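You operate a simulated robot arm through the tools that you are given. There is no shell and no other tool. Be economical: measure what you need, move in short steps, check, and stop when the job is done.

Carry out the task below with a simulated two-armed robot. There is one attempt and no reset: what you move stays moved.

JOB
Pick up the red brush from the top shelf of the low rack with one hand, pass it to the other hand and put it on the middle shelf of the screen rack.

Only the result counts: the job must be done as asked and must still hold three seconds after the hand-in. Knocking over, shifting, dropping, spilling or breaking anything else fails it.

ROBOT AND FRAMES
Two 7-joint arms with two-finger parallel grippers on one trunk, on a base that drives. Base frame: it is fixed to the floor where the robot stands at the start and does not move with it; the origin is under the middle of the robot, x ahead of it, y to its left, z up. Lengths are in mm, angles in degrees, forces in N, time in s.
The left shoulder is at the start at [30, 119, 935], the right one opposite. With the tool pointing down near the work surface each hand reaches from about 180 to 660 mm from the robot's upright axis, wherever it stands, measured 20 degrees to its own side. Places, roughly: brush [3000, -1000, 750]; middle shelf of the screen rack [-1700, 600, 600]. Payload 3.43 kg a hand.
Tool frame (each hand has its own): the origin (TCP) lies between the finger pads and is the grasp point; the fingertips stand 30 mm ahead of it; z points along the fingers, y is the line along which they close. The gripper opens to 94 mm. The fingers are 28 mm wide and 10 mm thick; the gripper's body (50 by 96 mm) begins 55 mm behind the TCP.
Orientation is that of the tool frame in the base frame, as a unit quaternion [w, x, y, z]. With the fingers straight down and closing along the base's y, the tool's x points along the base's -x, its y along +y and its z along -z.

CONTROLS
- The arms move only by the tool arm_command. It takes "left_motion", "right_motion" or both (then of equal length, played together; a hand with none holds still); each is a list of rows, each an object of numbers (a shift or turn left out is 0, a gripper value left out holds the last): "tx", "ty", "tz": the shift along the tool's x, y, z in mm; "ax", "ay", "az": the turn, a rotation vector about the tool's x, y, z in degrees; "grip": the finger opening in mm, from 0 to 94. In form: [{"tx": .., "ty": .., "tz": .., "ax": .., "ay": .., "az": .., "grip": ..}, ...]. A call has 1 to 10 rows; each row shifts and turns the commanded pose from where the row before left it, along the tool's axes as they then stand. Each row takes 0.2 s and may step no farther than 50 mm and 8.6 degrees from the row before; otherwise, or with a gripper value out of range, the whole call is refused. Where a pose cannot be reached the arm comes as near as it can. A force on the tool above 40 N (or 10 N above the force at the start of the call, whichever is more), or a blocked arm, ends the call early, and 0.2 s more pass. Each finger travels about 72 mm/s and halts on what it meets, pressing with about 27 N; the grip force reading is that of the motor and also rises with nothing between the fingers. The clock runs only during rows and for 0.2 s after the last one: add rows that do not move to give the fingers time. The reply holds the time, the measured pose of the TCP, the force on the tool along the base axes, the opening and the grip force, in the units named above and with some noise, with the torque about the TCP (base axes, N m) and any sound that the robot's microphone picked up.
- Cameras (640 x 400 px; columns grow to the right, rows downward): "scene" is now at [48.8, -3.3, 1640.8]; the picture's right is [-0.06, -1.00, 0.00], its down [-0.74, 0.04, -0.67] and it looks along [0.67, -0.04, -0.74] (base axes); focal length 248 px, centre (320, 200). "left" rides on the left gripper at [76, -14, -102] in its tool frame; the picture's right is [0.18, 0.98, 0.00], its down [-0.75, 0.14, -0.64] and it looks along [-0.63, 0.12, 0.77] (tool axes); focal length 243 px, centre (320, 200). "right" rides on the right gripper at [76, 14, -102] in its tool frame; the picture's right is [-0.18, 0.98, 0.00], its down [-0.75, -0.14, -0.64] and it looks along [-0.63, -0.12, 0.77] (tool axes); focal length 243 px, centre (320, 200). There is no depth. A picture from a camera that has moved, and an enlarged one, comes with that camera's place and axes in the base frame and with its lens.
- camera(camera): a new picture of that camera. The clock stands still meanwhile.
- slide_trunk(by): slides the trunk up (or, below 0, down) by that many mm; the arms and the scene camera ride with it, the base frame stays. It gives what a move gives, with no picture.
- base_move(legs): drives the robot by 1 to 6 legs, each [ahead, turn to the left] in mm and degrees, along the robot's own axes; the way and the turn of a leg run together, so that a leg with both is an arc; at most 1500 mm and 180 degrees a leg. The arms and the cameras ride along, it lands a little off, and it stops where it bumps. It gives what a move gives.
- pan_tilt(pan, tilt): turns the head with the scene camera to pan (to the left, within 143 degrees either way) and tilt (down, from -29 to 69), counted from straight ahead of the robot. It gives what a move gives.
- close_up(camera, box): a new picture of the part [left, top, right, bottom] of that camera's present view, enlarged. The clock stands still meanwhile.
- hand_in(): hands the job in; it is judged then, once.

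Work in short steps. Places have to be worked out from the pictures, the camera data and where the tool is seen: move nearer, look again, correct. Check each grasp and each placing, and mend what went wrong. You have 135 turns and 114 pictures in all, those below and enlarged ones among them. Open the grippers and draw the arms clear of the work before you hand the job in, unless the task says otherwise; then end with one line.

The tools are called after "Emit:" as name(argument=value, ...) on one line, values as JSON. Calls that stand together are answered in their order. arm_command: Moves the arms, as the interface text tells. Its arguments: {"type":"object","properties":{"left_motion":{"type":"array","items":{"type":"object","properties":{"tx":{"type":"number"},"ty":{"type":"number"},"tz":{"type":"number"},"ax":{"type":"number"},"ay":{"type":"number"},"az":{"type":"number"},"grip":{"type":"number"}}}},"right_motion":{"type":"array","items":{"type":"object","properties":{"tx":{"type":"number"},"ty":{"type":"number"},"tz":{"type":"number"},"ax":{"type":"number"},"ay":{"type":"number"},"az":{"type":"number"},"grip":{"type":"number"}}}}},"required":[]} The other tools are called the same way: slide_trunk (by) slides the trunk up or down; base_move (legs) drives the base; pan_tilt (pan, tilt) turns the head that bears the scene camera; camera (camera) takes a picture; close_up (camera, box) takes an enlarged picture of a part of a camera's view; hand_in () hands the job in.

At the start:

```text
clock: 0.0
left_position: [400.8, 155.6, 934.8]
left_ee_rot: [0.0, 0.001, 1.0, -0.001]
left_contact_force: [-0.2, 0.3, -0.2]
left_wrist_torque: [0.03, -0.01, 0.0]
left_finger_gap: 93.9
left_gripper_force: 0.1
right_position: [333.2, -144.3, 903.2]
right_ee_rot: [0.0, 0.002, 1.0, 0.001]
right_contact_force: [0.1, 0.2, 0.5]
right_wrist_torque: [0.03, -0.01, 0.0]
right_finger_gap: 94.0
right_gripper_force: 0.1
trunk travel left (down, up): [-200.0, 210.0]
robot x, y, heading: [3.4, 0.7, 0.0]
head pan, tilt: [-3.4, 47.9]
```

scene: 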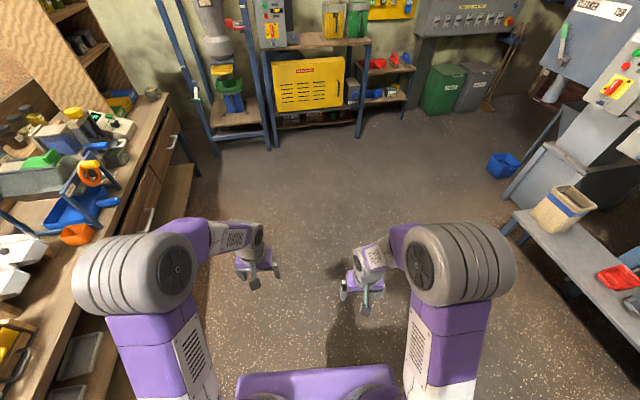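
right: 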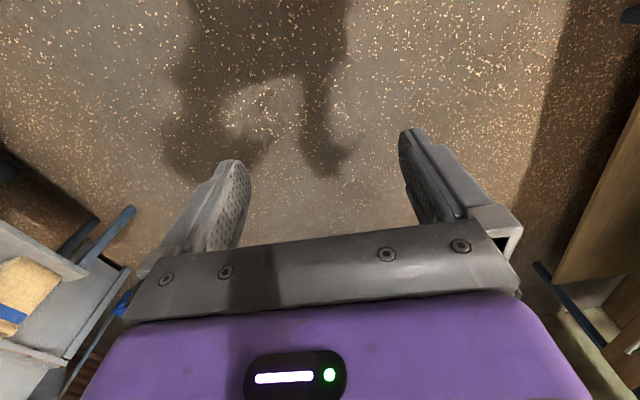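
left: 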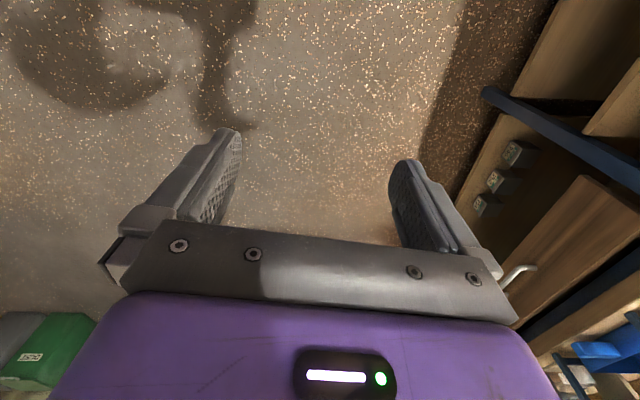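

I look toward the low rack and the screen rack first. The brush should be ahead and to the right, so I pan a little right and raise the head.

Emit:
pan_tilt(pan=-18, tilt=15)

Emit:
camera(camera="scene")

Emit:
pan_tilt(pan=140, tilt=25)

Emit:
camera(camera="scene")

```text
clock: 1.0
left_position: [401.1, 156.6, 934.4]
left_ee_rot: [-0.001, 0.002, 1.0, 0.0]
left_contact_force: [-0.1, -1.0, -0.7]
left_wrist_torque: [0.01, 0.02, -0.01]
left_finger_gap: 94.1
left_gripper_force: 0.1
right_position: [333.6, -143.9, 902.9]
right_ee_rot: [0.0, 0.001, 1.0, -0.001]
right_contact_force: [-0.4, 0.3, -0.3]
right_wrist_torque: [0.03, -0.02, -0.01]
right_finger_gap: 94.2
right_gripper_force: 0.0
trunk travel left (down, up): [-200.0, 210.0]
robot x, y, heading: [-0.4, 1.2, 0.1]
head pan, tilt: [-18.0, 15.0]
```

```text
110 pictures are left
camera scene: at [59.0, -27.4, 1691.6], right [-0.31, -0.95, 0.0], down [-0.25, 0.08, -0.97], along [0.92, -0.3, -0.26], focal length 248 px, centre (320, 200)
```

scene: 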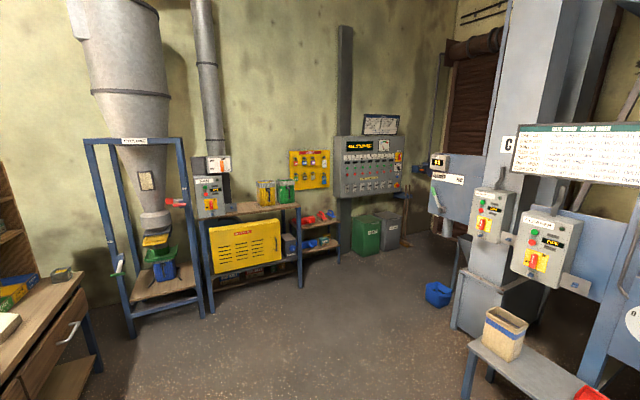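

```text
clock: 3.4
left_position: [400.1, 156.9, 936.0]
left_ee_rot: [0.001, 0.002, 1.0, 0.0]
left_contact_force: [0.5, 0.4, 0.0]
left_wrist_torque: [0.03, 0.01, 0.01]
left_finger_gap: 93.9
left_gripper_force: 0.0
right_position: [333.5, -144.2, 902.9]
right_ee_rot: [0.0, 0.002, 1.0, -0.001]
right_contact_force: [-0.4, 0.1, 0.3]
right_wrist_torque: [0.0, 0.03, -0.02]
right_finger_gap: 93.9
right_gripper_force: 0.0
trunk travel left (down, up): [-200.0, 210.0]
robot x, y, heading: [0.1, -2.5, 0.1]
head pan, tilt: [140.0, 25.0]
```

```text
109 pictures are left
camera scene: at [-100.4, 60.7, 1675.4], right [0.64, 0.77, 0.0], down [0.32, -0.27, -0.91], along [-0.69, 0.58, -0.42], focal length 248 px, centre (320, 200)
```

scene: 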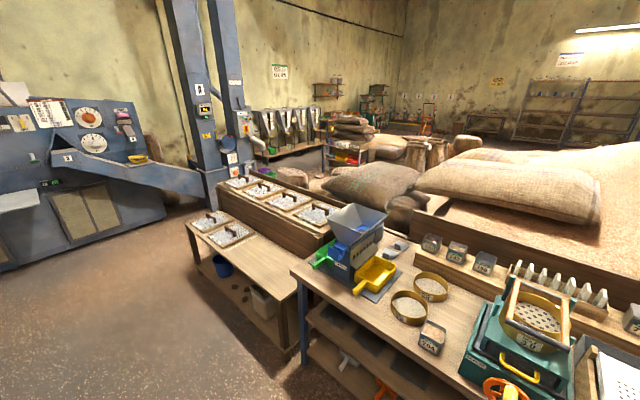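

I enlarge both places.

Emit:
close_up(camera="scene", box=[170, 160, 350, 370])

Emit:
pan_tilt(pan=-18, tilt=15)

Emit:
close_up(camera="scene", box=[240, 160, 400, 270])

```text
1.90 times, centred on (260, 265) of scene
camera zoom: at [-100.4, 60.7, 1675.4], right [0.64, 0.77, 0.0], down [0.32, -0.27, -0.91], along [-0.69, 0.58, -0.42], focal length 472 px, centre (434, 76)
```

zoom: 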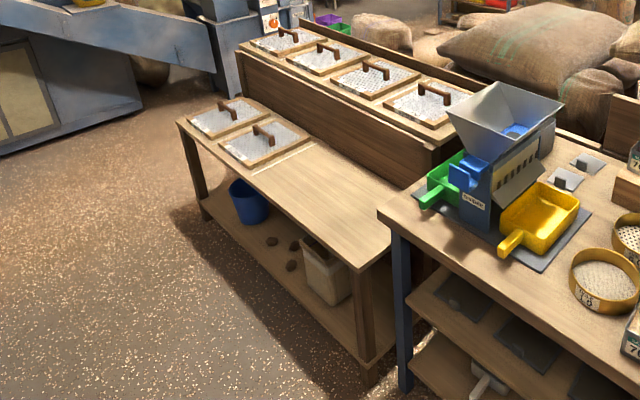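

```text
clock: 5.9
left_position: [400.7, 156.9, 936.2]
left_ee_rot: [0.0, 0.002, 1.0, 0.0]
left_contact_force: [0.1, 0.6, 0.3]
left_wrist_torque: [0.03, -0.01, 0.0]
left_finger_gap: 94.3
left_gripper_force: 0.1
right_position: [333.0, -144.2, 902.3]
right_ee_rot: [0.0, 0.002, 1.0, 0.0]
right_contact_force: [0.2, 0.5, -0.4]
right_wrist_torque: [0.02, 0.01, 0.04]
right_finger_gap: 93.8
right_gripper_force: 0.1
trunk travel left (down, up): [-200.0, 210.0]
robot x, y, heading: [-0.8, -3.2, -0.1]
head pan, tilt: [-18.0, 15.0]
```

```text
3.64 times, centred on (320, 215) of scene
camera zoom: at [58.9, -27.4, 1691.7], right [-0.31, -0.95, 0.0], down [-0.25, 0.08, -0.97], along [0.92, -0.3, -0.26], focal length 901 px, centre (320, 146)
```

zoom: 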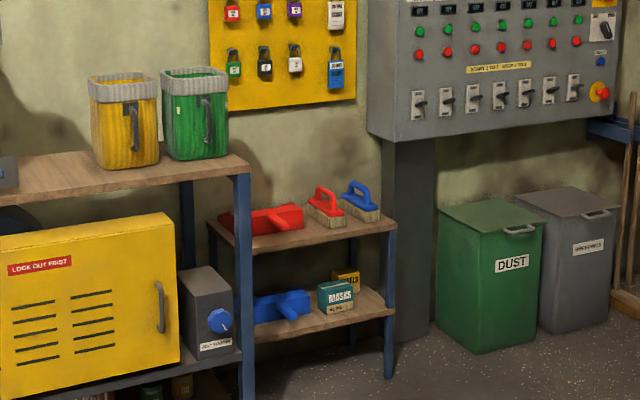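

The brush (red handle, pale bristles) sits between the red dustpan and the blue brush, on the top shelf of the low rack. I drive toward it, staying short of the rack, then look.

Emit:
base_move(legs=[[0, -23], [1500, 0], [650, 0], [0, 23]])

Emit:
pan_tilt(pan=-10, tilt=40)

Emit:
camera(camera="scene")

```text
clock: 19.2
left_position: [2429.3, -703.5, 935.2]
left_ee_rot: [0.001, 0.001, 1.0, 0.0]
left_contact_force: [1.0, 0.2, 0.1]
left_wrist_torque: [-0.01, 0.01, -0.02]
left_finger_gap: 93.8
left_gripper_force: 0.1
right_position: [2364.0, -1005.2, 902.4]
right_ee_rot: [0.0, 0.0, 1.0, 0.0]
right_contact_force: [0.3, -0.4, 0.3]
right_wrist_torque: [-0.01, 0.01, -0.03]
right_finger_gap: 94.0
right_gripper_force: 0.2
trunk travel left (down, up): [-200.0, 210.0]
robot x, y, heading: [2029.0, -862.5, 0.0]
head pan, tilt: [-18.0, 15.0]
```

```text
clock: 20.1
left_position: [2429.7, -705.3, 934.7]
left_ee_rot: [-0.001, 0.002, 1.0, 0.0]
left_contact_force: [0.5, -0.4, -0.5]
left_wrist_torque: [0.02, 0.01, 0.01]
left_finger_gap: 94.2
left_gripper_force: 0.0
right_position: [2363.2, -1005.4, 901.2]
right_ee_rot: [0.001, 0.0, 1.0, 0.0]
right_contact_force: [0.4, 0.2, 0.7]
right_wrist_torque: [0.01, 0.01, 0.0]
right_finger_gap: 94.3
right_gripper_force: 0.1
trunk travel left (down, up): [-200.0, 210.0]
robot x, y, heading: [2031.5, -865.1, 0.1]
head pan, tilt: [-10.0, 40.0]
```

```text
106 pictures are left
camera scene: at [2083.0, -875.5, 1652.2], right [-0.17, -0.98, 0.0], down [-0.63, 0.11, -0.77], along [0.76, -0.13, -0.64], focal length 248 px, centre (320, 200)
```

scene: 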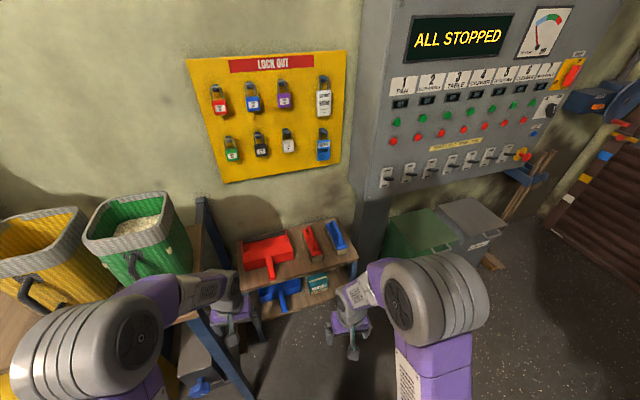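

Emit:
close_up(camera="scene", box=[190, 190, 390, 320])

Emit:
pan_tilt(pan=40, tilt=50)

Emit:
camera(camera="scene")

```text
3.08 times, centred on (290, 255) of scene
camera zoom: at [2083.0, -875.5, 1652.2], right [-0.17, -0.98, 0.0], down [-0.63, 0.11, -0.77], along [0.76, -0.13, -0.64], focal length 762 px, centre (412, 31)
```

zoom: 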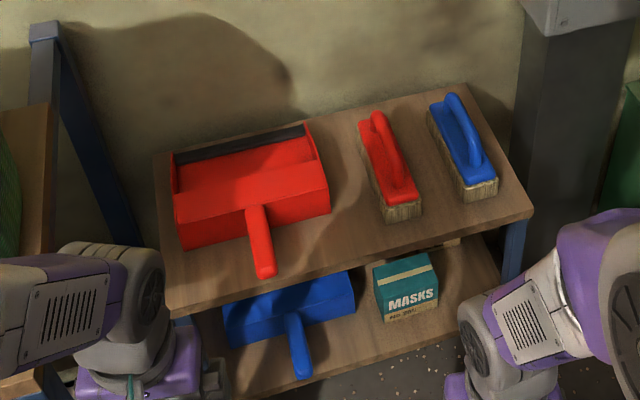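

```text
clock: 21.2
left_position: [2430.4, -704.7, 935.2]
left_ee_rot: [0.0, 0.001, 1.0, 0.0]
left_contact_force: [-0.3, -0.6, 0.3]
left_wrist_torque: [-0.03, 0.0, 0.0]
left_finger_gap: 94.1
left_gripper_force: 0.0
right_position: [2362.6, -1005.1, 901.6]
right_ee_rot: [0.001, 0.001, 1.0, -0.001]
right_contact_force: [0.3, -0.6, 0.2]
right_wrist_torque: [-0.01, -0.02, 0.01]
right_finger_gap: 94.1
right_gripper_force: 0.0
trunk travel left (down, up): [-200.0, 210.0]
robot x, y, heading: [2027.2, -860.5, 0.1]
head pan, tilt: [40.0, 50.0]
```

```text
104 pictures are left
camera scene: at [2058.3, -811.3, 1638.0], right [0.64, -0.77, 0.0], down [-0.59, -0.49, -0.64], along [0.49, 0.41, -0.77], focal length 248 px, centre (320, 200)
```

scene: 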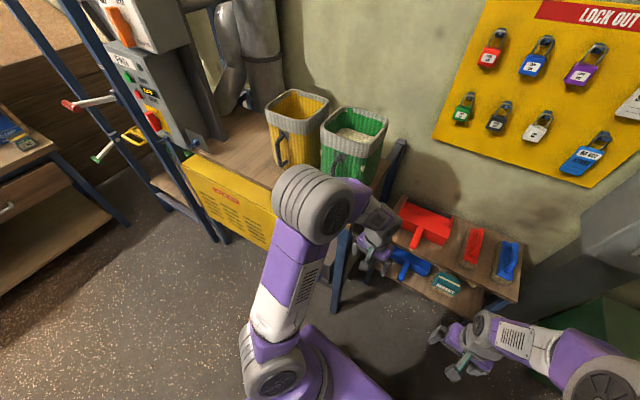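

The brush is at about x 2890, y −975, with its handle along x near z 690. I pull the left arm back so it clears the cabinet bins, then drive about 320 mm ahead.

Emit:
arm_command(left_motion=[{"tx": 40, "tz": -20}, {"tx": 40, "tz": -20}, {"tx": 40, "tz": -20}, {"tx": 30, "tz": -20}])

Emit:
base_move(legs=[[320, 0]])

Emit:
pan_tilt(pan=-15, tilt=55)

Emit:
camera(camera="scene")

Emit:
camera(camera="right")

```text
clock: 22.2
left_position: [2277.3, -703.5, 1016.7]
left_ee_rot: [0.001, 0.0, 1.0, 0.0]
left_contact_force: [0.2, -0.1, -0.3]
left_wrist_torque: [-0.01, -0.02, 0.01]
left_finger_gap: 93.8
left_gripper_force: 0.1
right_position: [2363.4, -1004.7, 902.6]
right_ee_rot: [0.0, 0.001, 1.0, 0.0]
right_contact_force: [-0.7, -0.3, 0.1]
right_wrist_torque: [0.0, -0.01, 0.02]
right_finger_gap: 94.0
right_gripper_force: 0.1
trunk travel left (down, up): [-200.0, 210.0]
robot x, y, heading: [2027.6, -861.6, -0.1]
head pan, tilt: [40.0, 50.0]
```

```text
clock: 24.1
left_position: [2528.9, -701.8, 1016.2]
left_ee_rot: [0.001, -0.007, 1.0, 0.0]
left_contact_force: [-0.3, 0.2, -0.3]
left_wrist_torque: [0.05, -0.02, 0.02]
left_finger_gap: 94.1
left_gripper_force: 0.2
right_position: [2620.4, -1001.3, 903.7]
right_ee_rot: [0.002, -0.008, 1.0, 0.0]
right_contact_force: [-0.8, 0.1, 0.1]
right_wrist_torque: [0.0, -0.03, 0.0]
right_finger_gap: 94.0
right_gripper_force: 0.1
trunk travel left (down, up): [-200.0, 210.0]
robot x, y, heading: [2283.6, -865.5, 1.2]
head pan, tilt: [40.0, 50.0]
stopped in leg 1: the robot was blocked; the commanded pose is now the measured one
```

```text
clock: 25.3
left_position: [2529.6, -702.0, 1016.0]
left_ee_rot: [0.0, -0.008, 1.0, 0.0]
left_contact_force: [-0.2, 0.6, 0.0]
left_wrist_torque: [-0.01, -0.05, 0.01]
left_finger_gap: 93.9
left_gripper_force: 0.2
right_position: [2621.1, -1000.4, 902.8]
right_ee_rot: [0.002, -0.008, 1.0, 0.001]
right_contact_force: [-0.1, 0.6, -0.6]
right_wrist_torque: [0.01, 0.02, 0.0]
right_finger_gap: 94.0
right_gripper_force: 0.1
trunk travel left (down, up): [-200.0, 210.0]
robot x, y, heading: [2280.2, -860.7, 1.3]
head pan, tilt: [-15.0, 55.0]
```

```text
103 pictures are left
camera scene: at [2323.5, -880.5, 1631.4], right [-0.24, -0.97, 0.0], down [-0.8, 0.19, -0.57], along [0.56, -0.14, -0.82], focal length 248 px, centre (320, 200)
```

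scene: 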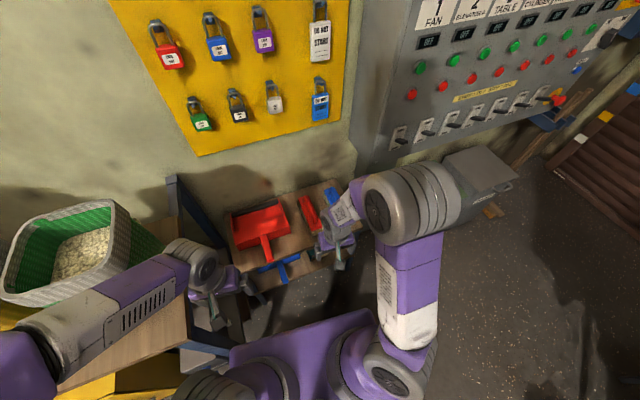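

```text
102 pictures are left
camera right: at [2544.3, -988.2, 1004.6], right [0.17, 0.99, 0.0], down [0.75, -0.13, 0.64], along [0.63, -0.11, -0.77], focal length 243 px, centre (320, 200)
```

right: 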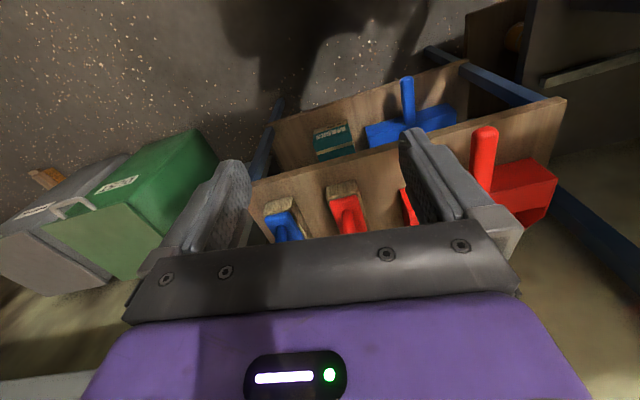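

The base's front left touched something, most likely the cabinet's front leg. The brush grip point is about 570 mm ahead and in reach from here, so I back off slightly and check the cabinet.

Emit:
base_move(legs=[[-25, -1.2]])

Emit:
pan_tilt(pan=50, tilt=60)

Emit:
camera(camera="scene")

Emit:
camera(camera="left")

```text
clock: 26.1
left_position: [2507.5, -706.6, 1016.0]
left_ee_rot: [0.0, 0.002, 1.0, 0.0]
left_contact_force: [-0.3, -0.4, -0.6]
left_wrist_torque: [-0.02, -0.04, -0.01]
left_finger_gap: 94.1
left_gripper_force: 0.0
right_position: [2593.3, -1007.7, 902.8]
right_ee_rot: [0.002, 0.002, 1.0, 0.0]
right_contact_force: [-1.3, -0.7, 0.2]
right_wrist_torque: [0.03, -0.01, 0.03]
right_finger_gap: 94.1
right_gripper_force: 0.1
trunk travel left (down, up): [-200.0, 210.0]
robot x, y, heading: [2257.9, -865.3, 0.2]
head pan, tilt: [-15.0, 55.0]
```

```text
clock: 27.5
left_position: [2508.2, -706.4, 1015.6]
left_ee_rot: [-0.001, 0.002, 1.0, 0.0]
left_contact_force: [-0.6, -0.4, 0.3]
left_wrist_torque: [0.0, -0.04, 0.0]
left_finger_gap: 94.3
left_gripper_force: 0.1
right_position: [2593.6, -1007.3, 901.8]
right_ee_rot: [0.001, 0.002, 1.0, 0.0]
right_contact_force: [-0.1, 0.5, -0.2]
right_wrist_torque: [0.01, -0.03, -0.01]
right_finger_gap: 94.1
right_gripper_force: 0.1
trunk travel left (down, up): [-200.0, 210.0]
robot x, y, heading: [2257.6, -867.9, 0.1]
head pan, tilt: [50.0, 60.0]
```

```text
101 pictures are left
camera scene: at [2271.3, -812.0, 1625.4], right [0.77, -0.64, 0.0], down [-0.56, -0.66, -0.5], along [0.32, 0.38, -0.87], focal length 248 px, centre (320, 200)
```

scene: 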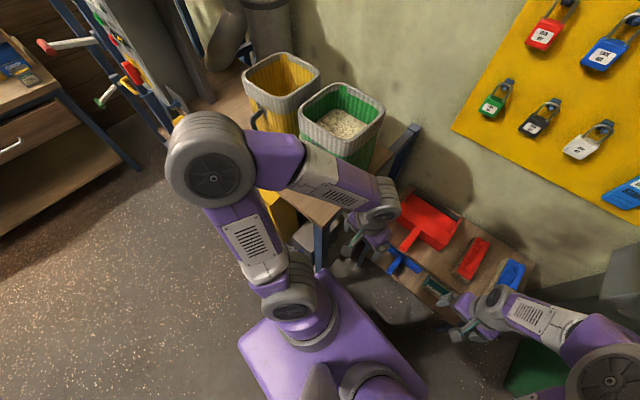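

```text
100 pictures are left
camera left: at [2431.5, -720.8, 1117.8], right [-0.18, 0.98, 0.0], down [0.75, 0.14, 0.64], along [0.63, 0.12, -0.77], focal length 243 px, centre (320, 200)
```

left: 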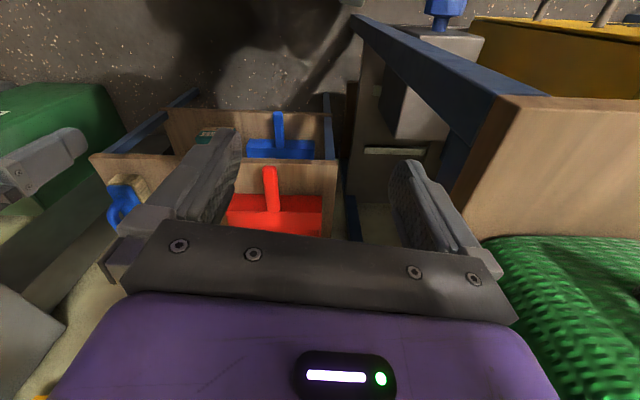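

Nothing looks displaced and there is clearance. I advance the right hand and look down at the brush from its camera.

Emit:
arm_command(right_motion=[{"tx": -45, "ty": 4}, {"tx": -45, "ty": 4}, {"tx": -45, "ty": 4}])

Emit:
camera(camera="right")

Emit:
pan_tilt(pan=-5, tilt=50)

Emit:
close_up(camera="scene", box=[200, 140, 400, 265])

```text
clock: 28.3
left_position: [2510.3, -706.5, 1015.9]
left_ee_rot: [0.0, 0.002, 1.0, -0.001]
left_contact_force: [0.7, -1.0, 0.7]
left_wrist_torque: [-0.04, 0.02, -0.02]
left_finger_gap: 94.0
left_gripper_force: 0.0
right_position: [2729.8, -995.8, 902.9]
right_ee_rot: [0.001, 0.001, 1.0, 0.0]
right_contact_force: [0.2, -0.7, 0.9]
right_wrist_torque: [-0.04, -0.01, -0.01]
right_finger_gap: 93.9
right_gripper_force: 0.1
trunk travel left (down, up): [-200.0, 210.0]
robot x, y, heading: [2260.6, -863.1, 0.1]
head pan, tilt: [50.0, 60.0]
```

```text
99 pictures are left
camera right: at [2653.0, -981.8, 1005.4], right [0.19, 0.98, 0.0], down [0.75, -0.14, 0.64], along [0.63, -0.12, -0.77], focal length 243 px, centre (320, 200)
```

right: 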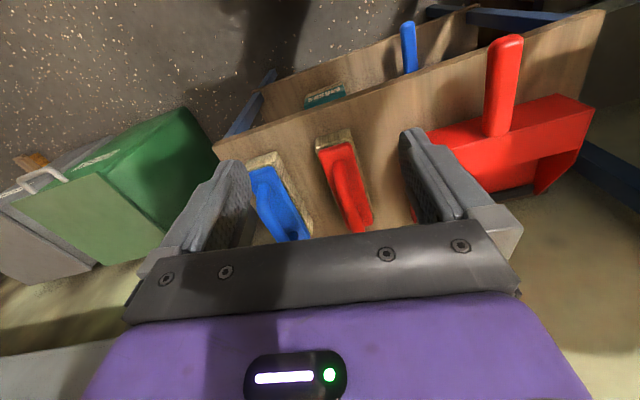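

```text
clock: 29.5
left_position: [2509.2, -707.8, 1015.2]
left_ee_rot: [0.0, 0.002, 1.0, 0.001]
left_contact_force: [-1.3, 0.3, 0.2]
left_wrist_torque: [-0.02, -0.01, 0.02]
left_finger_gap: 94.2
left_gripper_force: 0.1
right_position: [2728.6, -996.0, 904.3]
right_ee_rot: [0.001, 0.002, 1.0, 0.0]
right_contact_force: [-0.1, 0.8, 0.9]
right_wrist_torque: [-0.02, 0.01, -0.01]
right_finger_gap: 93.8
right_gripper_force: 0.1
trunk travel left (down, up): [-200.0, 210.0]
robot x, y, heading: [2261.2, -865.6, 0.1]
head pan, tilt: [-5.0, 50.0]
```

```text
3.20 times, centred on (300, 202) of scene
camera zoom: at [2305.3, -869.6, 1637.9], right [-0.08, -1.0, 0.0], down [-0.76, 0.06, -0.64], along [0.64, -0.05, -0.77], focal length 793 px, centre (384, 192)
```

zoom: 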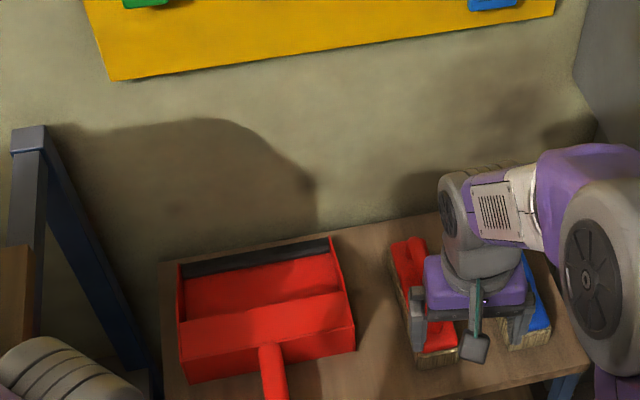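

Emit:
close_up(camera="right", box=[230, 110, 430, 235])

```text
3.20 times, centred on (330, 172) of right
camera zoom: at [2651.2, -981.7, 1005.8], right [0.19, 0.98, 0.0], down [0.75, -0.14, 0.64], along [0.63, -0.12, -0.77], focal length 776 px, centre (288, 288)
```

zoom: 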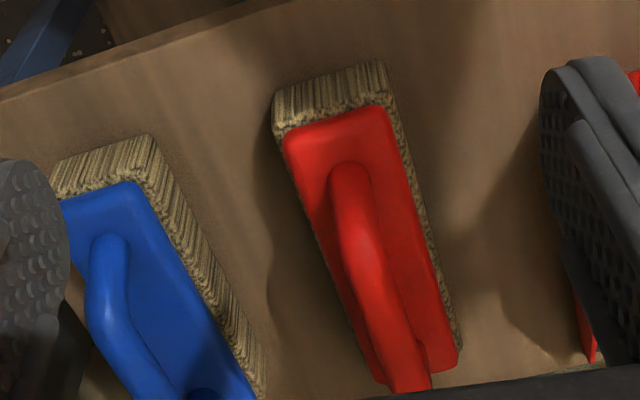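

The brush block runs from about x 2828 to 2995 at y ≈ −980, yawed about 7°. The block top is near z 680 and the handle arch is above it. I move the right hand over the near part of the handle, yaw it, lean it back toward the robot, and partly close it.

Emit:
arm_command(right_motion=[{"tx": -48, "ty": 4, "tz": 30}, {"tx": -48, "ty": 4, "tz": 30}, {"tx": -48, "ty": 4, "tz": 30, "grip": 60}, {"az": -7.5}, {"ay": -8.3}, {"ay": -8.3}, {"ay": -8.3}])

Emit:
camera(camera="right")

Emit:
close_up(camera="scene", box=[250, 140, 410, 240])

```text
refused: row 1 steps farther than a row can; nothing moved
```

```text
96 pictures are left
camera right: at [2651.2, -981.7, 1005.8], right [0.19, 0.98, 0.0], down [0.75, -0.14, 0.64], along [0.63, -0.12, -0.77], focal length 243 px, centre (320, 200)
```

right: 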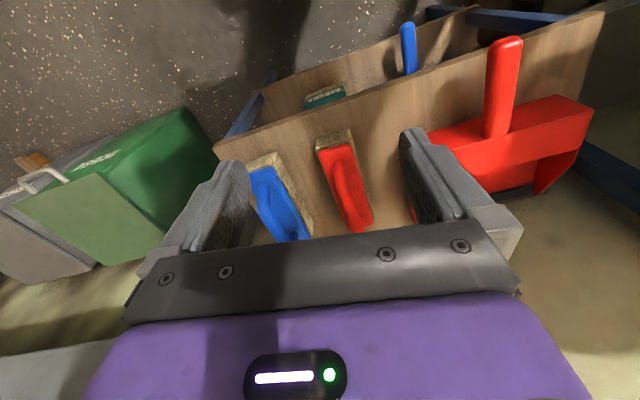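

```text
4.00 times, centred on (330, 190) of scene
camera zoom: at [2305.3, -869.6, 1637.9], right [-0.08, -1.0, 0.0], down [-0.76, 0.06, -0.64], along [0.64, -0.05, -0.77], focal length 991 px, centre (280, 240)
```

zoom: 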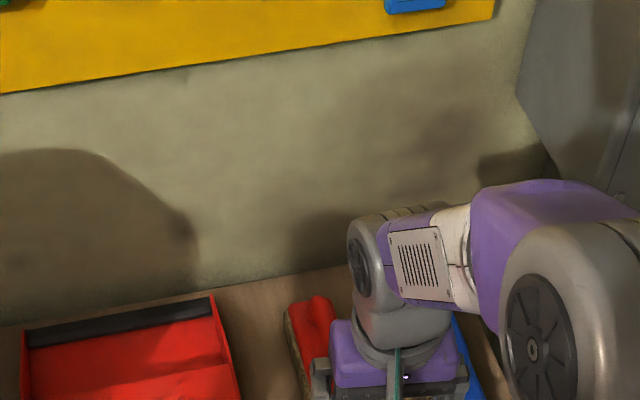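

The rows were too long, so I send the same move in shorter steps.

Emit:
arm_command(right_motion=[{"tx": -37, "ty": 3, "tz": 27}, {"tx": -37, "ty": 3, "tz": 27}, {"tx": -37, "ty": 3, "tz": 27, "grip": 60}, {"tx": -37, "ty": 3, "tz": 27}, {"az": -7.5}, {"ay": -8.3}, {"ay": -8.3}, {"ay": -8.3}])

Emit:
camera(camera="right")

Emit:
close_up(camera="scene", box=[250, 140, 410, 240])

```text
clock: 31.3
left_position: [2507.5, -705.6, 1016.7]
left_ee_rot: [0.0, 0.002, 1.0, 0.0]
left_contact_force: [-0.5, -0.1, -0.2]
left_wrist_torque: [-0.01, 0.02, 0.04]
left_finger_gap: 93.8
left_gripper_force: 0.1
right_position: [2876.5, -985.8, 794.9]
right_ee_rot: [0.217, -0.063, 0.974, 0.014]
right_contact_force: [-0.1, 0.3, -0.1]
right_wrist_torque: [0.0, 0.06, -0.02]
right_finger_gap: 59.9
right_gripper_force: 0.0
trunk travel left (down, up): [-200.0, 210.0]
robot x, y, heading: [2262.0, -864.0, 0.2]
head pan, tilt: [-5.0, 50.0]
```

```text
94 pictures are left
camera right: at [2763.3, -985.4, 855.1], right [0.04, 1.0, 0.08], down [0.42, -0.09, 0.9], along [0.9, 0.0, -0.43], focal length 243 px, centre (320, 200)
```

right: 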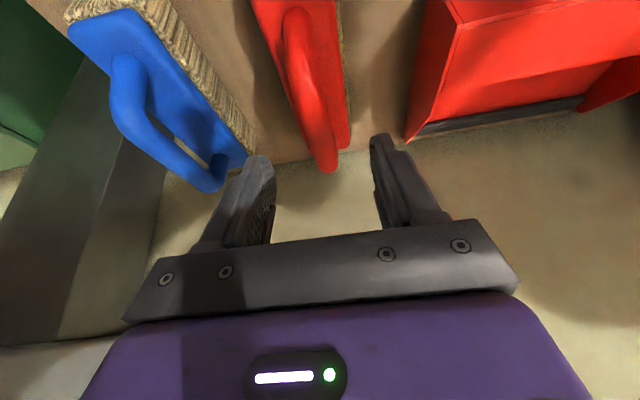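

```text
4.00 times, centred on (330, 190) of scene
camera zoom: at [2305.0, -869.6, 1638.0], right [-0.09, -1.0, 0.0], down [-0.76, 0.07, -0.64], along [0.64, -0.06, -0.77], focal length 991 px, centre (280, 240)
```

zoom: 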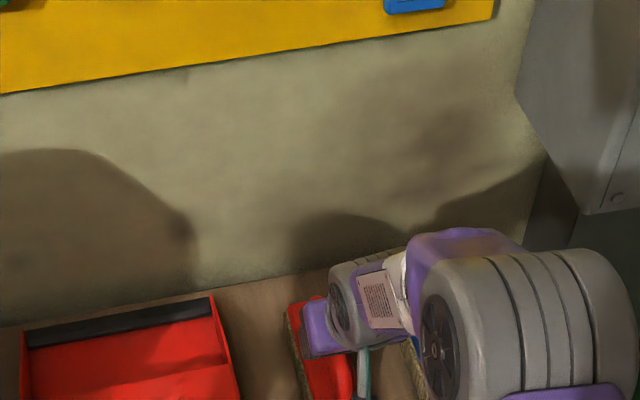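

The fingers straddle the handle line: handle y ≈ −988 at x 2880, tool at −986. I lower vertically to about z 735 and check.

Emit:
arm_command(right_motion=[{"tz": 20, "tx": 5, "ty": -1}, {"tz": 20, "tx": 6, "ty": -1}, {"tz": 18, "tx": 6}])

Emit:
camera(camera="right")

```text
clock: 32.1
left_position: [2508.2, -707.5, 1016.3]
left_ee_rot: [0.0, 0.003, 1.0, 0.0]
left_contact_force: [-0.2, 0.8, -0.7]
left_wrist_torque: [0.01, -0.03, -0.02]
left_finger_gap: 94.1
left_gripper_force: 0.1
right_position: [2886.3, -986.7, 734.7]
right_ee_rot: [0.216, -0.062, 0.974, 0.014]
right_contact_force: [0.1, -0.2, -0.6]
right_wrist_torque: [0.01, -0.02, -0.01]
right_finger_gap: 59.8
right_gripper_force: 0.1
trunk travel left (down, up): [-200.0, 210.0]
robot x, y, heading: [2258.7, -866.7, -0.1]
head pan, tilt: [-5.0, 50.0]
```

```text
92 pictures are left
camera right: at [2772.9, -986.4, 794.1], right [0.04, 1.0, 0.08], down [0.43, -0.09, 0.9], along [0.9, 0.0, -0.43], focal length 243 px, centre (320, 200)
```

right: 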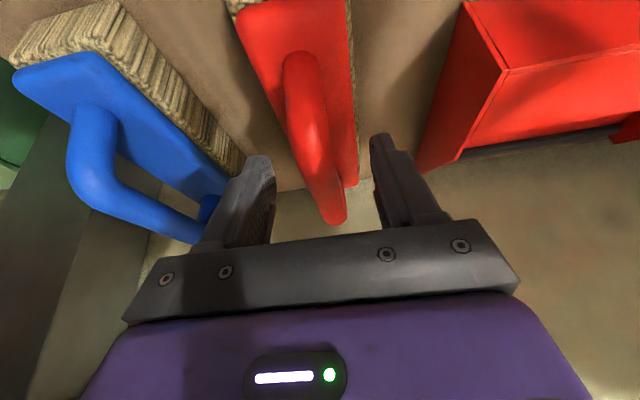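

The handle is centred between the fingers. I lower it by small steps to about z 713 and watch the force.

Emit:
arm_command(right_motion=[{"tz": 7, "tx": 3}, {"tz": 6, "tx": 3}, {"tz": 6, "tx": 3}])

Emit:
camera(camera="right")

```text
clock: 32.9
left_position: [2508.9, -706.6, 1016.6]
left_ee_rot: [0.0, 0.003, 1.0, 0.0]
left_contact_force: [-0.6, 0.1, 0.1]
left_wrist_torque: [-0.02, 0.03, 0.01]
left_finger_gap: 94.2
left_gripper_force: 0.0
right_position: [2885.3, -985.8, 713.0]
right_ee_rot: [0.216, -0.062, 0.974, 0.014]
right_contact_force: [-0.3, 1.2, -0.5]
right_wrist_torque: [0.02, 0.02, -0.01]
right_finger_gap: 60.1
right_gripper_force: 0.0
trunk travel left (down, up): [-200.0, 210.0]
robot x, y, heading: [2258.9, -861.2, 0.1]
head pan, tilt: [-5.0, 50.0]
```

```text
91 pictures are left
camera right: at [2772.6, -986.7, 773.7], right [0.04, 1.0, 0.08], down [0.43, -0.09, 0.9], along [0.9, 0.0, -0.43], focal length 243 px, centre (320, 200)
```

right: 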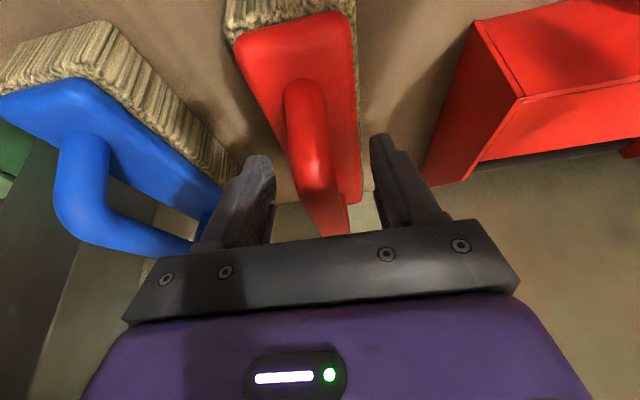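

From two views the handle top is at about z 724, so the TCP at 713 is at the handle's centre with no contact yet. I close.

Emit:
arm_command(right_motion=[{"grip": 5}, {}, {}, {}, {}])

Emit:
camera(camera="right")

```text
clock: 34.1
left_position: [2508.7, -707.2, 1015.7]
left_ee_rot: [0.0, 0.003, 1.0, 0.0]
left_contact_force: [-0.1, 0.7, -0.2]
left_wrist_torque: [0.0, 0.01, 0.04]
left_finger_gap: 93.8
left_gripper_force: 0.1
right_position: [2886.6, -986.1, 712.7]
right_ee_rot: [0.215, -0.062, 0.974, 0.014]
right_contact_force: [0.2, -0.3, -0.1]
right_wrist_torque: [0.01, -0.02, 0.05]
right_finger_gap: 25.8
right_gripper_force: 27.1
trunk travel left (down, up): [-200.0, 210.0]
robot x, y, heading: [2257.9, -864.5, 0.1]
head pan, tilt: [-5.0, 50.0]
```

```text
90 pictures are left
camera right: at [2772.7, -986.7, 774.0], right [0.04, 1.0, 0.08], down [0.43, -0.09, 0.9], along [0.9, 0.0, -0.43], focal length 243 px, centre (320, 200)
```

right: 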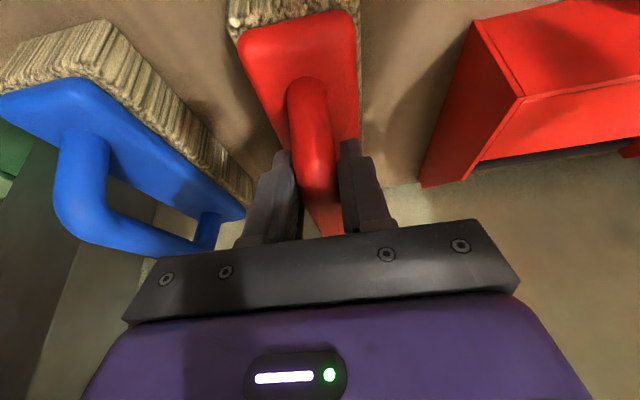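

The fingers stopped at 25.8 mm at full force, so the handle is gripped. I lift straight up.

Emit:
arm_command(right_motion=[{"tz": -18, "tx": -8.5}, {"tz": -27, "tx": -12.7}, {"tz": -36, "tx": -17}, {"tz": -36, "tx": -17}])

Emit:
camera(camera="right")

Emit:
camera(camera="scene")

```text
clock: 35.1
left_position: [2507.7, -706.3, 1016.2]
left_ee_rot: [0.0, 0.002, 1.0, 0.0]
left_contact_force: [-0.7, -0.3, -0.7]
left_wrist_torque: [0.02, -0.01, 0.06]
left_finger_gap: 94.0
left_gripper_force: 0.1
right_position: [2884.6, -984.4, 843.2]
right_ee_rot: [0.215, -0.062, 0.974, 0.014]
right_contact_force: [0.0, -0.1, -0.1]
right_wrist_torque: [0.0, 0.03, 0.01]
right_finger_gap: 5.0
right_gripper_force: 0.0
trunk travel left (down, up): [-200.0, 210.0]
robot x, y, heading: [2257.8, -865.5, -0.2]
head pan, tilt: [-5.0, 50.0]
```

```text
89 pictures are left
camera right: at [2771.6, -985.8, 903.7], right [0.04, 1.0, 0.08], down [0.43, -0.09, 0.9], along [0.9, 0.0, -0.43], focal length 243 px, centre (320, 200)
```

right: 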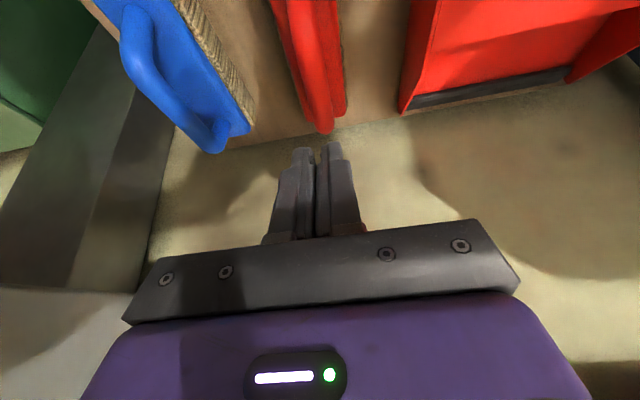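

```text
88 pictures are left
camera scene: at [2304.6, -869.5, 1638.0], right [-0.09, -1.0, 0.0], down [-0.76, 0.07, -0.64], along [0.64, -0.06, -0.77], focal length 248 px, centre (320, 200)
```

scene: 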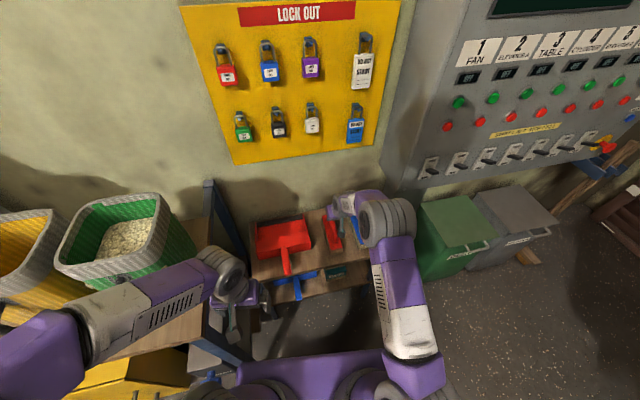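

The grip slipped off, so the fingers only had the round top of the handle. I check the brush and recompute its height from this view.

Emit:
close_up(camera="right", box=[200, 0, 440, 150])

Emit:
arm_command(right_motion=[{"tx": 45, "tz": -10, "grip": 60}, {"tx": 45, "tz": -10}, {"tx": 45, "tz": -10}, {"ay": 8}, {"ay": 8}, {"ay": 8}])

Emit:
close_up(camera="right", box=[220, 100, 460, 250])

Emit:
close_up(camera="scene", box=[240, 180, 400, 280])

```text
2.67 times, centred on (320, 75) of right
camera zoom: at [2771.6, -985.8, 903.7], right [0.04, 1.0, 0.08], down [0.43, -0.09, 0.9], along [0.9, 0.0, -0.43], focal length 647 px, centre (320, 533)
```

zoom: 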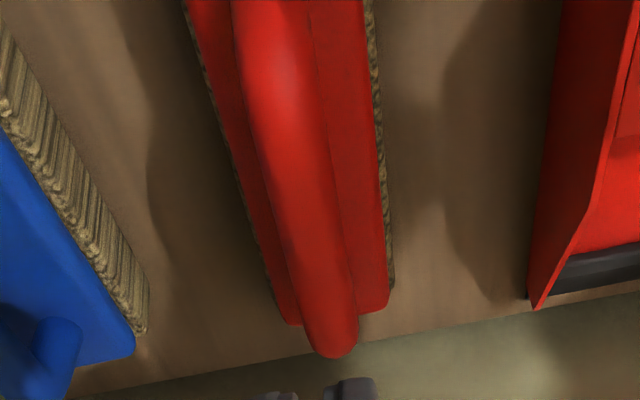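

```text
clock: 36.5
left_position: [2509.5, -707.3, 1015.9]
left_ee_rot: [0.0, 0.002, 1.0, 0.0]
left_contact_force: [0.6, 0.0, 0.0]
left_wrist_torque: [0.0, 0.02, -0.03]
left_finger_gap: 93.8
left_gripper_force: 0.1
right_position: [2752.0, -1002.2, 814.4]
right_ee_rot: [0.008, -0.064, 0.998, 0.0]
right_contact_force: [-0.3, 0.0, -0.4]
right_wrist_torque: [0.01, 0.0, 0.01]
right_finger_gap: 60.0
right_gripper_force: 0.0
trunk travel left (down, up): [-200.0, 210.0]
robot x, y, heading: [2254.8, -865.0, 0.2]
head pan, tilt: [-5.0, 50.0]
```

```text
2.67 times, centred on (340, 175) of right
camera zoom: at [2673.1, -998.6, 914.9], right [0.06, 1.0, 0.0], down [0.76, -0.05, 0.65], along [0.65, -0.04, -0.76], focal length 647 px, centre (267, 267)
```

zoom: 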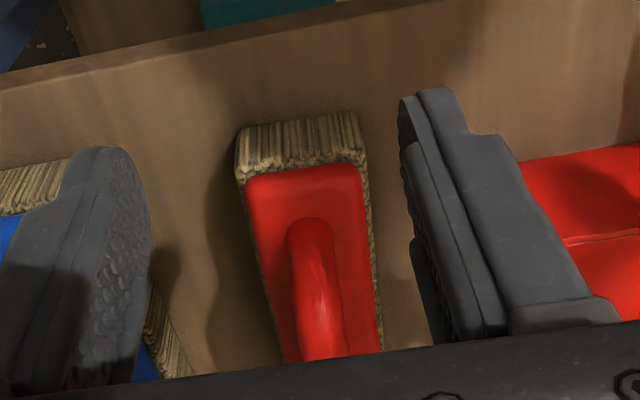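

```text
4.00 times, centred on (320, 230) of scene
camera zoom: at [2306.0, -869.7, 1637.9], right [-0.09, -1.0, 0.0], down [-0.76, 0.07, -0.64], along [0.64, -0.06, -0.77], focal length 991 px, centre (320, 80)
```

zoom: 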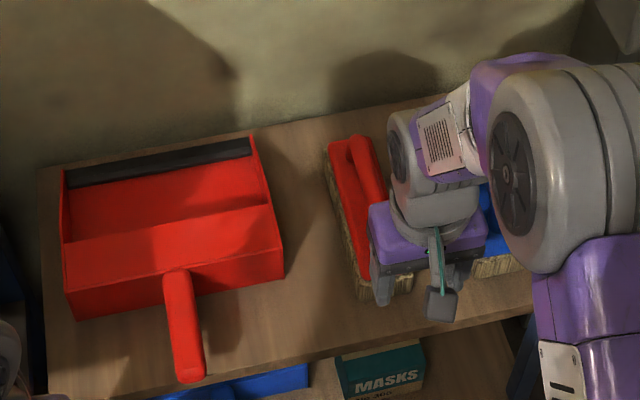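

The brush is still upright in place. My heights were about 25–30 mm too high, and the handle spans about x 2873–3000, so I had gripped the bend. I go back over x 2908 with the tilt, then descend lower with force checks.

Emit:
arm_command(right_motion=[{"tx": -39, "ty": -1, "tz": 8}, {"tx": -39, "ty": -1, "tz": 8}, {"tx": -39, "ty": -1, "tz": 8}, {"tx": -39, "ty": -1, "tz": 8}, {"ay": -8.3}, {"ay": -8.3}, {"ay": -8.3}])

Emit:
camera(camera="right")

```text
clock: 38.1
left_position: [2507.5, -706.2, 1016.3]
left_ee_rot: [-0.001, 0.002, 1.0, 0.0]
left_contact_force: [0.4, -0.2, 0.2]
left_wrist_torque: [0.01, 0.01, 0.03]
left_finger_gap: 93.8
left_gripper_force: 0.0
right_position: [2903.1, -986.1, 785.6]
right_ee_rot: [0.224, -0.061, 0.973, 0.014]
right_contact_force: [-0.1, 1.0, -0.4]
right_wrist_torque: [0.01, 0.02, 0.0]
right_finger_gap: 59.8
right_gripper_force: 0.1
right hand out of reach, approached as far as the arm can: row 4
trunk travel left (down, up): [-200.0, 210.0]
robot x, y, heading: [2257.1, -865.2, 0.1]
head pan, tilt: [-5.0, 50.0]
```

```text
84 pictures are left
camera right: at [2790.3, -986.9, 844.1], right [0.04, 1.0, 0.08], down [0.41, -0.09, 0.91], along [0.91, 0.0, -0.41], focal length 243 px, centre (320, 200)
```

right: 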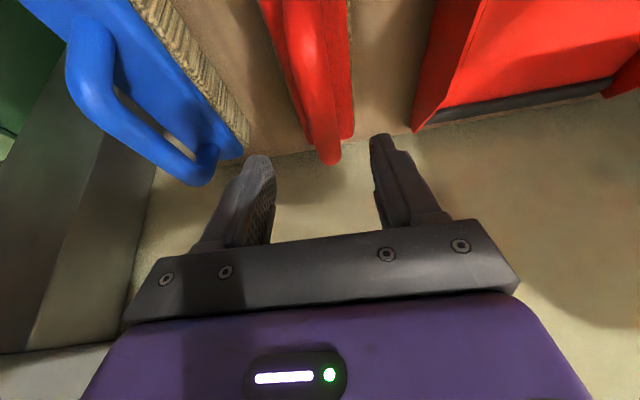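

Now I descend to about z 735, then in small steps.

Emit:
arm_command(right_motion=[{"tz": 24, "tx": 8}, {"tz": 23, "tx": 8}, {"tz": 9, "tx": 4}, {"tz": 9, "tx": 4}, {"tz": 9, "tx": 4}])

Emit:
camera(camera="right")

```text
clock: 39.3
left_position: [2508.3, -706.7, 1016.0]
left_ee_rot: [0.0, 0.003, 1.0, 0.0]
left_contact_force: [-0.1, 0.1, -1.2]
left_wrist_torque: [0.0, 0.04, 0.0]
left_finger_gap: 93.9
left_gripper_force: 0.1
right_position: [2910.6, -985.3, 704.4]
right_ee_rot: [0.224, -0.062, 0.972, 0.014]
right_contact_force: [-0.1, 0.1, 0.3]
right_wrist_torque: [-0.03, 0.03, 0.01]
right_finger_gap: 59.8
right_gripper_force: 0.1
trunk travel left (down, up): [-200.0, 210.0]
robot x, y, heading: [2260.5, -862.7, 0.0]
head pan, tilt: [-5.0, 50.0]
```

```text
83 pictures are left
camera right: at [2796.5, -986.6, 764.2], right [0.04, 1.0, 0.08], down [0.41, -0.09, 0.91], along [0.91, 0.0, -0.41], focal length 243 px, centre (320, 200)
```

right: 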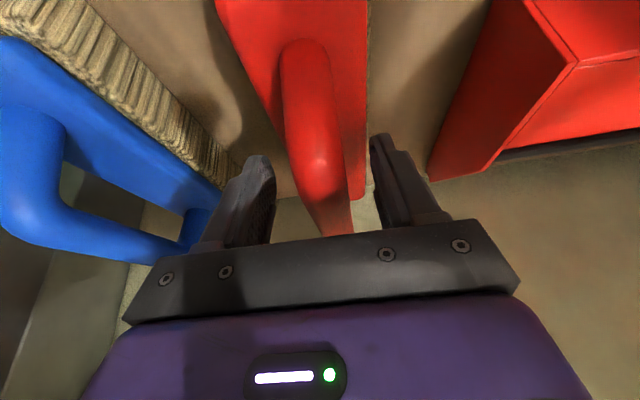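

No contact yet, and the handle now fills the space between the fingers. I continue down in 4 mm steps.

Emit:
arm_command(right_motion=[{"tz": 4, "tx": 1.8}, {"tz": 4, "tx": 1.8}, {"tz": 4, "tx": 1.8}, {"tz": 4, "tx": 1.8}])

Emit:
camera(camera="right")

```text
clock: 40.2
left_position: [2508.2, -706.7, 1015.8]
left_ee_rot: [0.0, 0.003, 1.0, 0.001]
left_contact_force: [0.5, 0.3, -0.8]
left_wrist_torque: [0.02, 0.01, -0.01]
left_finger_gap: 94.0
left_gripper_force: 0.1
right_position: [2918.0, -983.7, 702.3]
right_ee_rot: [0.233, -0.062, 0.97, 0.015]
right_contact_force: [-3.3, -0.9, 15.4]
right_wrist_torque: [0.43, 0.18, 0.06]
right_finger_gap: 60.0
right_gripper_force: 0.1
trunk travel left (down, up): [-200.0, 210.0]
robot x, y, heading: [2254.7, -862.6, -0.3]
head pan, tilt: [-5.0, 50.0]
stopped in row 4 (right hand): the force on the tool passed its limit at 45 N (the readings are from after the stop); the commanded pose is now the measured one
```

```text
82 pictures are left
camera right: at [2802.7, -985.4, 757.4], right [0.04, 1.0, 0.08], down [0.4, -0.09, 0.91], along [0.92, 0.0, -0.4], focal length 243 px, centre (320, 200)
```

right: 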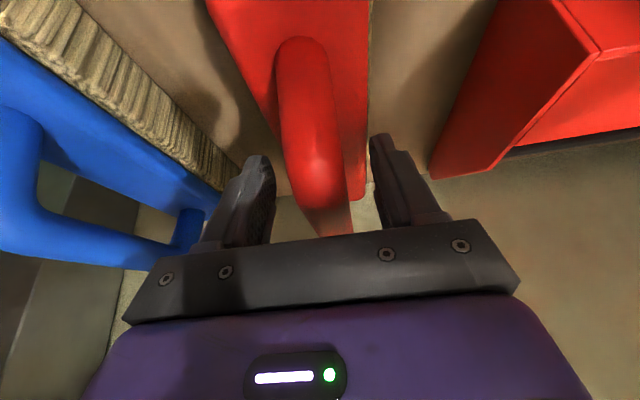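

A tip touched at about tip z 674, which is the block's top on the left side, so z ≈ 703 is as deep as the handle allows. I raise 3 mm and close here, on the straight part of the handle.

Emit:
arm_command(right_motion=[{"tz": -3, "tx": -1.2}, {"grip": 5}, {}, {}, {}, {}])

Emit:
camera(camera="right")

```text
clock: 41.6
left_position: [2507.4, -706.5, 1016.5]
left_ee_rot: [0.001, 0.003, 1.0, -0.001]
left_contact_force: [0.3, -0.1, -0.7]
left_wrist_torque: [0.0, -0.02, 0.01]
left_finger_gap: 94.1
left_gripper_force: 0.1
right_position: [2915.5, -984.4, 701.3]
right_ee_rot: [0.229, -0.062, 0.971, 0.014]
right_contact_force: [-3.3, 1.4, 6.8]
right_wrist_torque: [0.03, 0.05, 0.02]
right_finger_gap: 25.7
right_gripper_force: 26.7
trunk travel left (down, up): [-200.0, 210.0]
robot x, y, heading: [2259.0, -866.0, 0.1]
head pan, tilt: [-5.0, 50.0]
```

```text
81 pictures are left
camera right: at [2800.4, -985.0, 758.4], right [0.04, 1.0, 0.08], down [0.4, -0.09, 0.91], along [0.92, 0.0, -0.4], focal length 243 px, centre (320, 200)
```

right: 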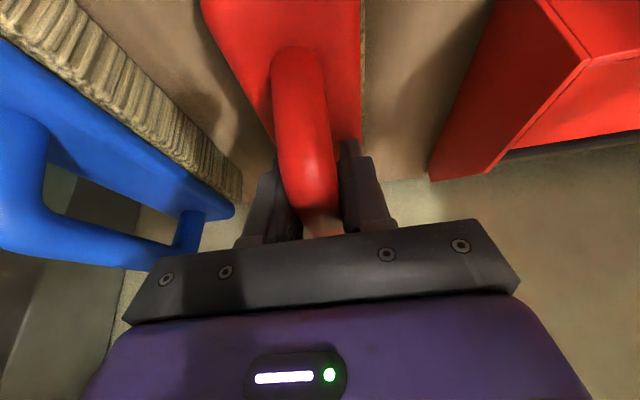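

The gap is 25.7 mm, the full handle diameter, and the fingers now wrap deeper. I lift slowly by 15 mm and check the gap.

Emit:
arm_command(right_motion=[{"tz": -3, "tx": -1.3}, {"tz": -5, "tx": -2.2}, {"tz": -6, "tx": -2.6}, {}])

Emit:
camera(camera="right")

```text
clock: 42.6
left_position: [2509.1, -707.4, 1016.3]
left_ee_rot: [0.0, 0.002, 1.0, 0.0]
left_contact_force: [-0.2, -0.5, -0.6]
left_wrist_torque: [-0.02, 0.0, -0.03]
left_finger_gap: 93.9
left_gripper_force: 0.1
right_position: [2915.5, -984.7, 716.1]
right_ee_rot: [0.229, -0.062, 0.971, 0.014]
right_contact_force: [-0.1, -0.5, -1.8]
right_wrist_torque: [0.04, 0.04, 0.0]
right_finger_gap: 25.8
right_gripper_force: 27.0
trunk travel left (down, up): [-200.0, 210.0]
robot x, y, heading: [2254.8, -862.9, 0.3]
head pan, tilt: [-5.0, 50.0]
```

```text
80 pictures are left
camera right: at [2799.9, -986.3, 773.0], right [0.04, 1.0, 0.08], down [0.4, -0.09, 0.91], along [0.91, 0.0, -0.4], focal length 243 px, centre (320, 200)
```

right: 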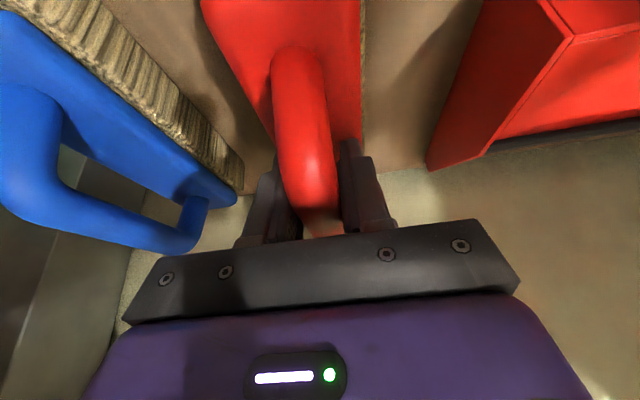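

The brush stays fixed in the view while the shelf recedes, with about 1.8 N of weight, so it is held. I lift further, gently.

Emit:
arm_command(right_motion=[{"tz": -9, "tx": -4}, {"tz": -14, "tx": -6}, {"tz": -18, "tx": -8}, {"tz": -18, "tx": -8}, {"tz": -18, "tx": -8}, {"tz": -18, "tx": -8}, {"tz": -9, "tx": -4}, {}])

Emit:
camera(camera="right")

```text
clock: 44.4
left_position: [2508.0, -706.4, 1015.7]
left_ee_rot: [0.001, 0.003, 1.0, 0.0]
left_contact_force: [-0.3, -0.5, 0.3]
left_wrist_torque: [-0.02, 0.01, -0.03]
left_finger_gap: 94.1
left_gripper_force: 0.1
right_position: [2909.4, -985.6, 829.0]
right_ee_rot: [0.229, -0.062, 0.971, 0.014]
right_contact_force: [-0.1, -0.2, -1.0]
right_wrist_torque: [-0.04, 0.05, 0.04]
right_finger_gap: 26.0
right_gripper_force: 27.1
trunk travel left (down, up): [-200.0, 210.0]
robot x, y, heading: [2257.7, -863.7, 0.3]
head pan, tilt: [-5.0, 50.0]
```

```text
79 pictures are left
camera right: at [2794.1, -986.4, 886.8], right [0.04, 1.0, 0.08], down [0.4, -0.09, 0.91], along [0.91, 0.0, -0.4], focal length 243 px, centre (320, 200)
```

right: 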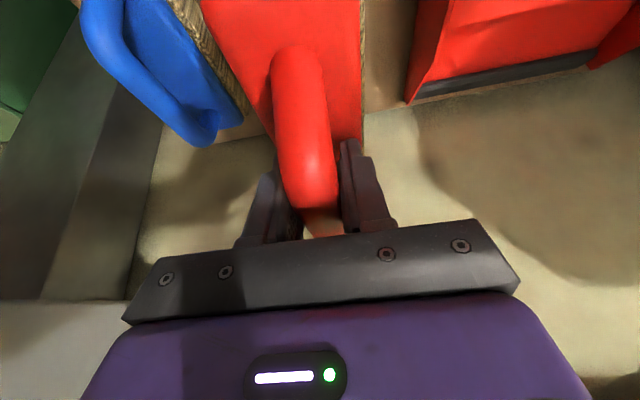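

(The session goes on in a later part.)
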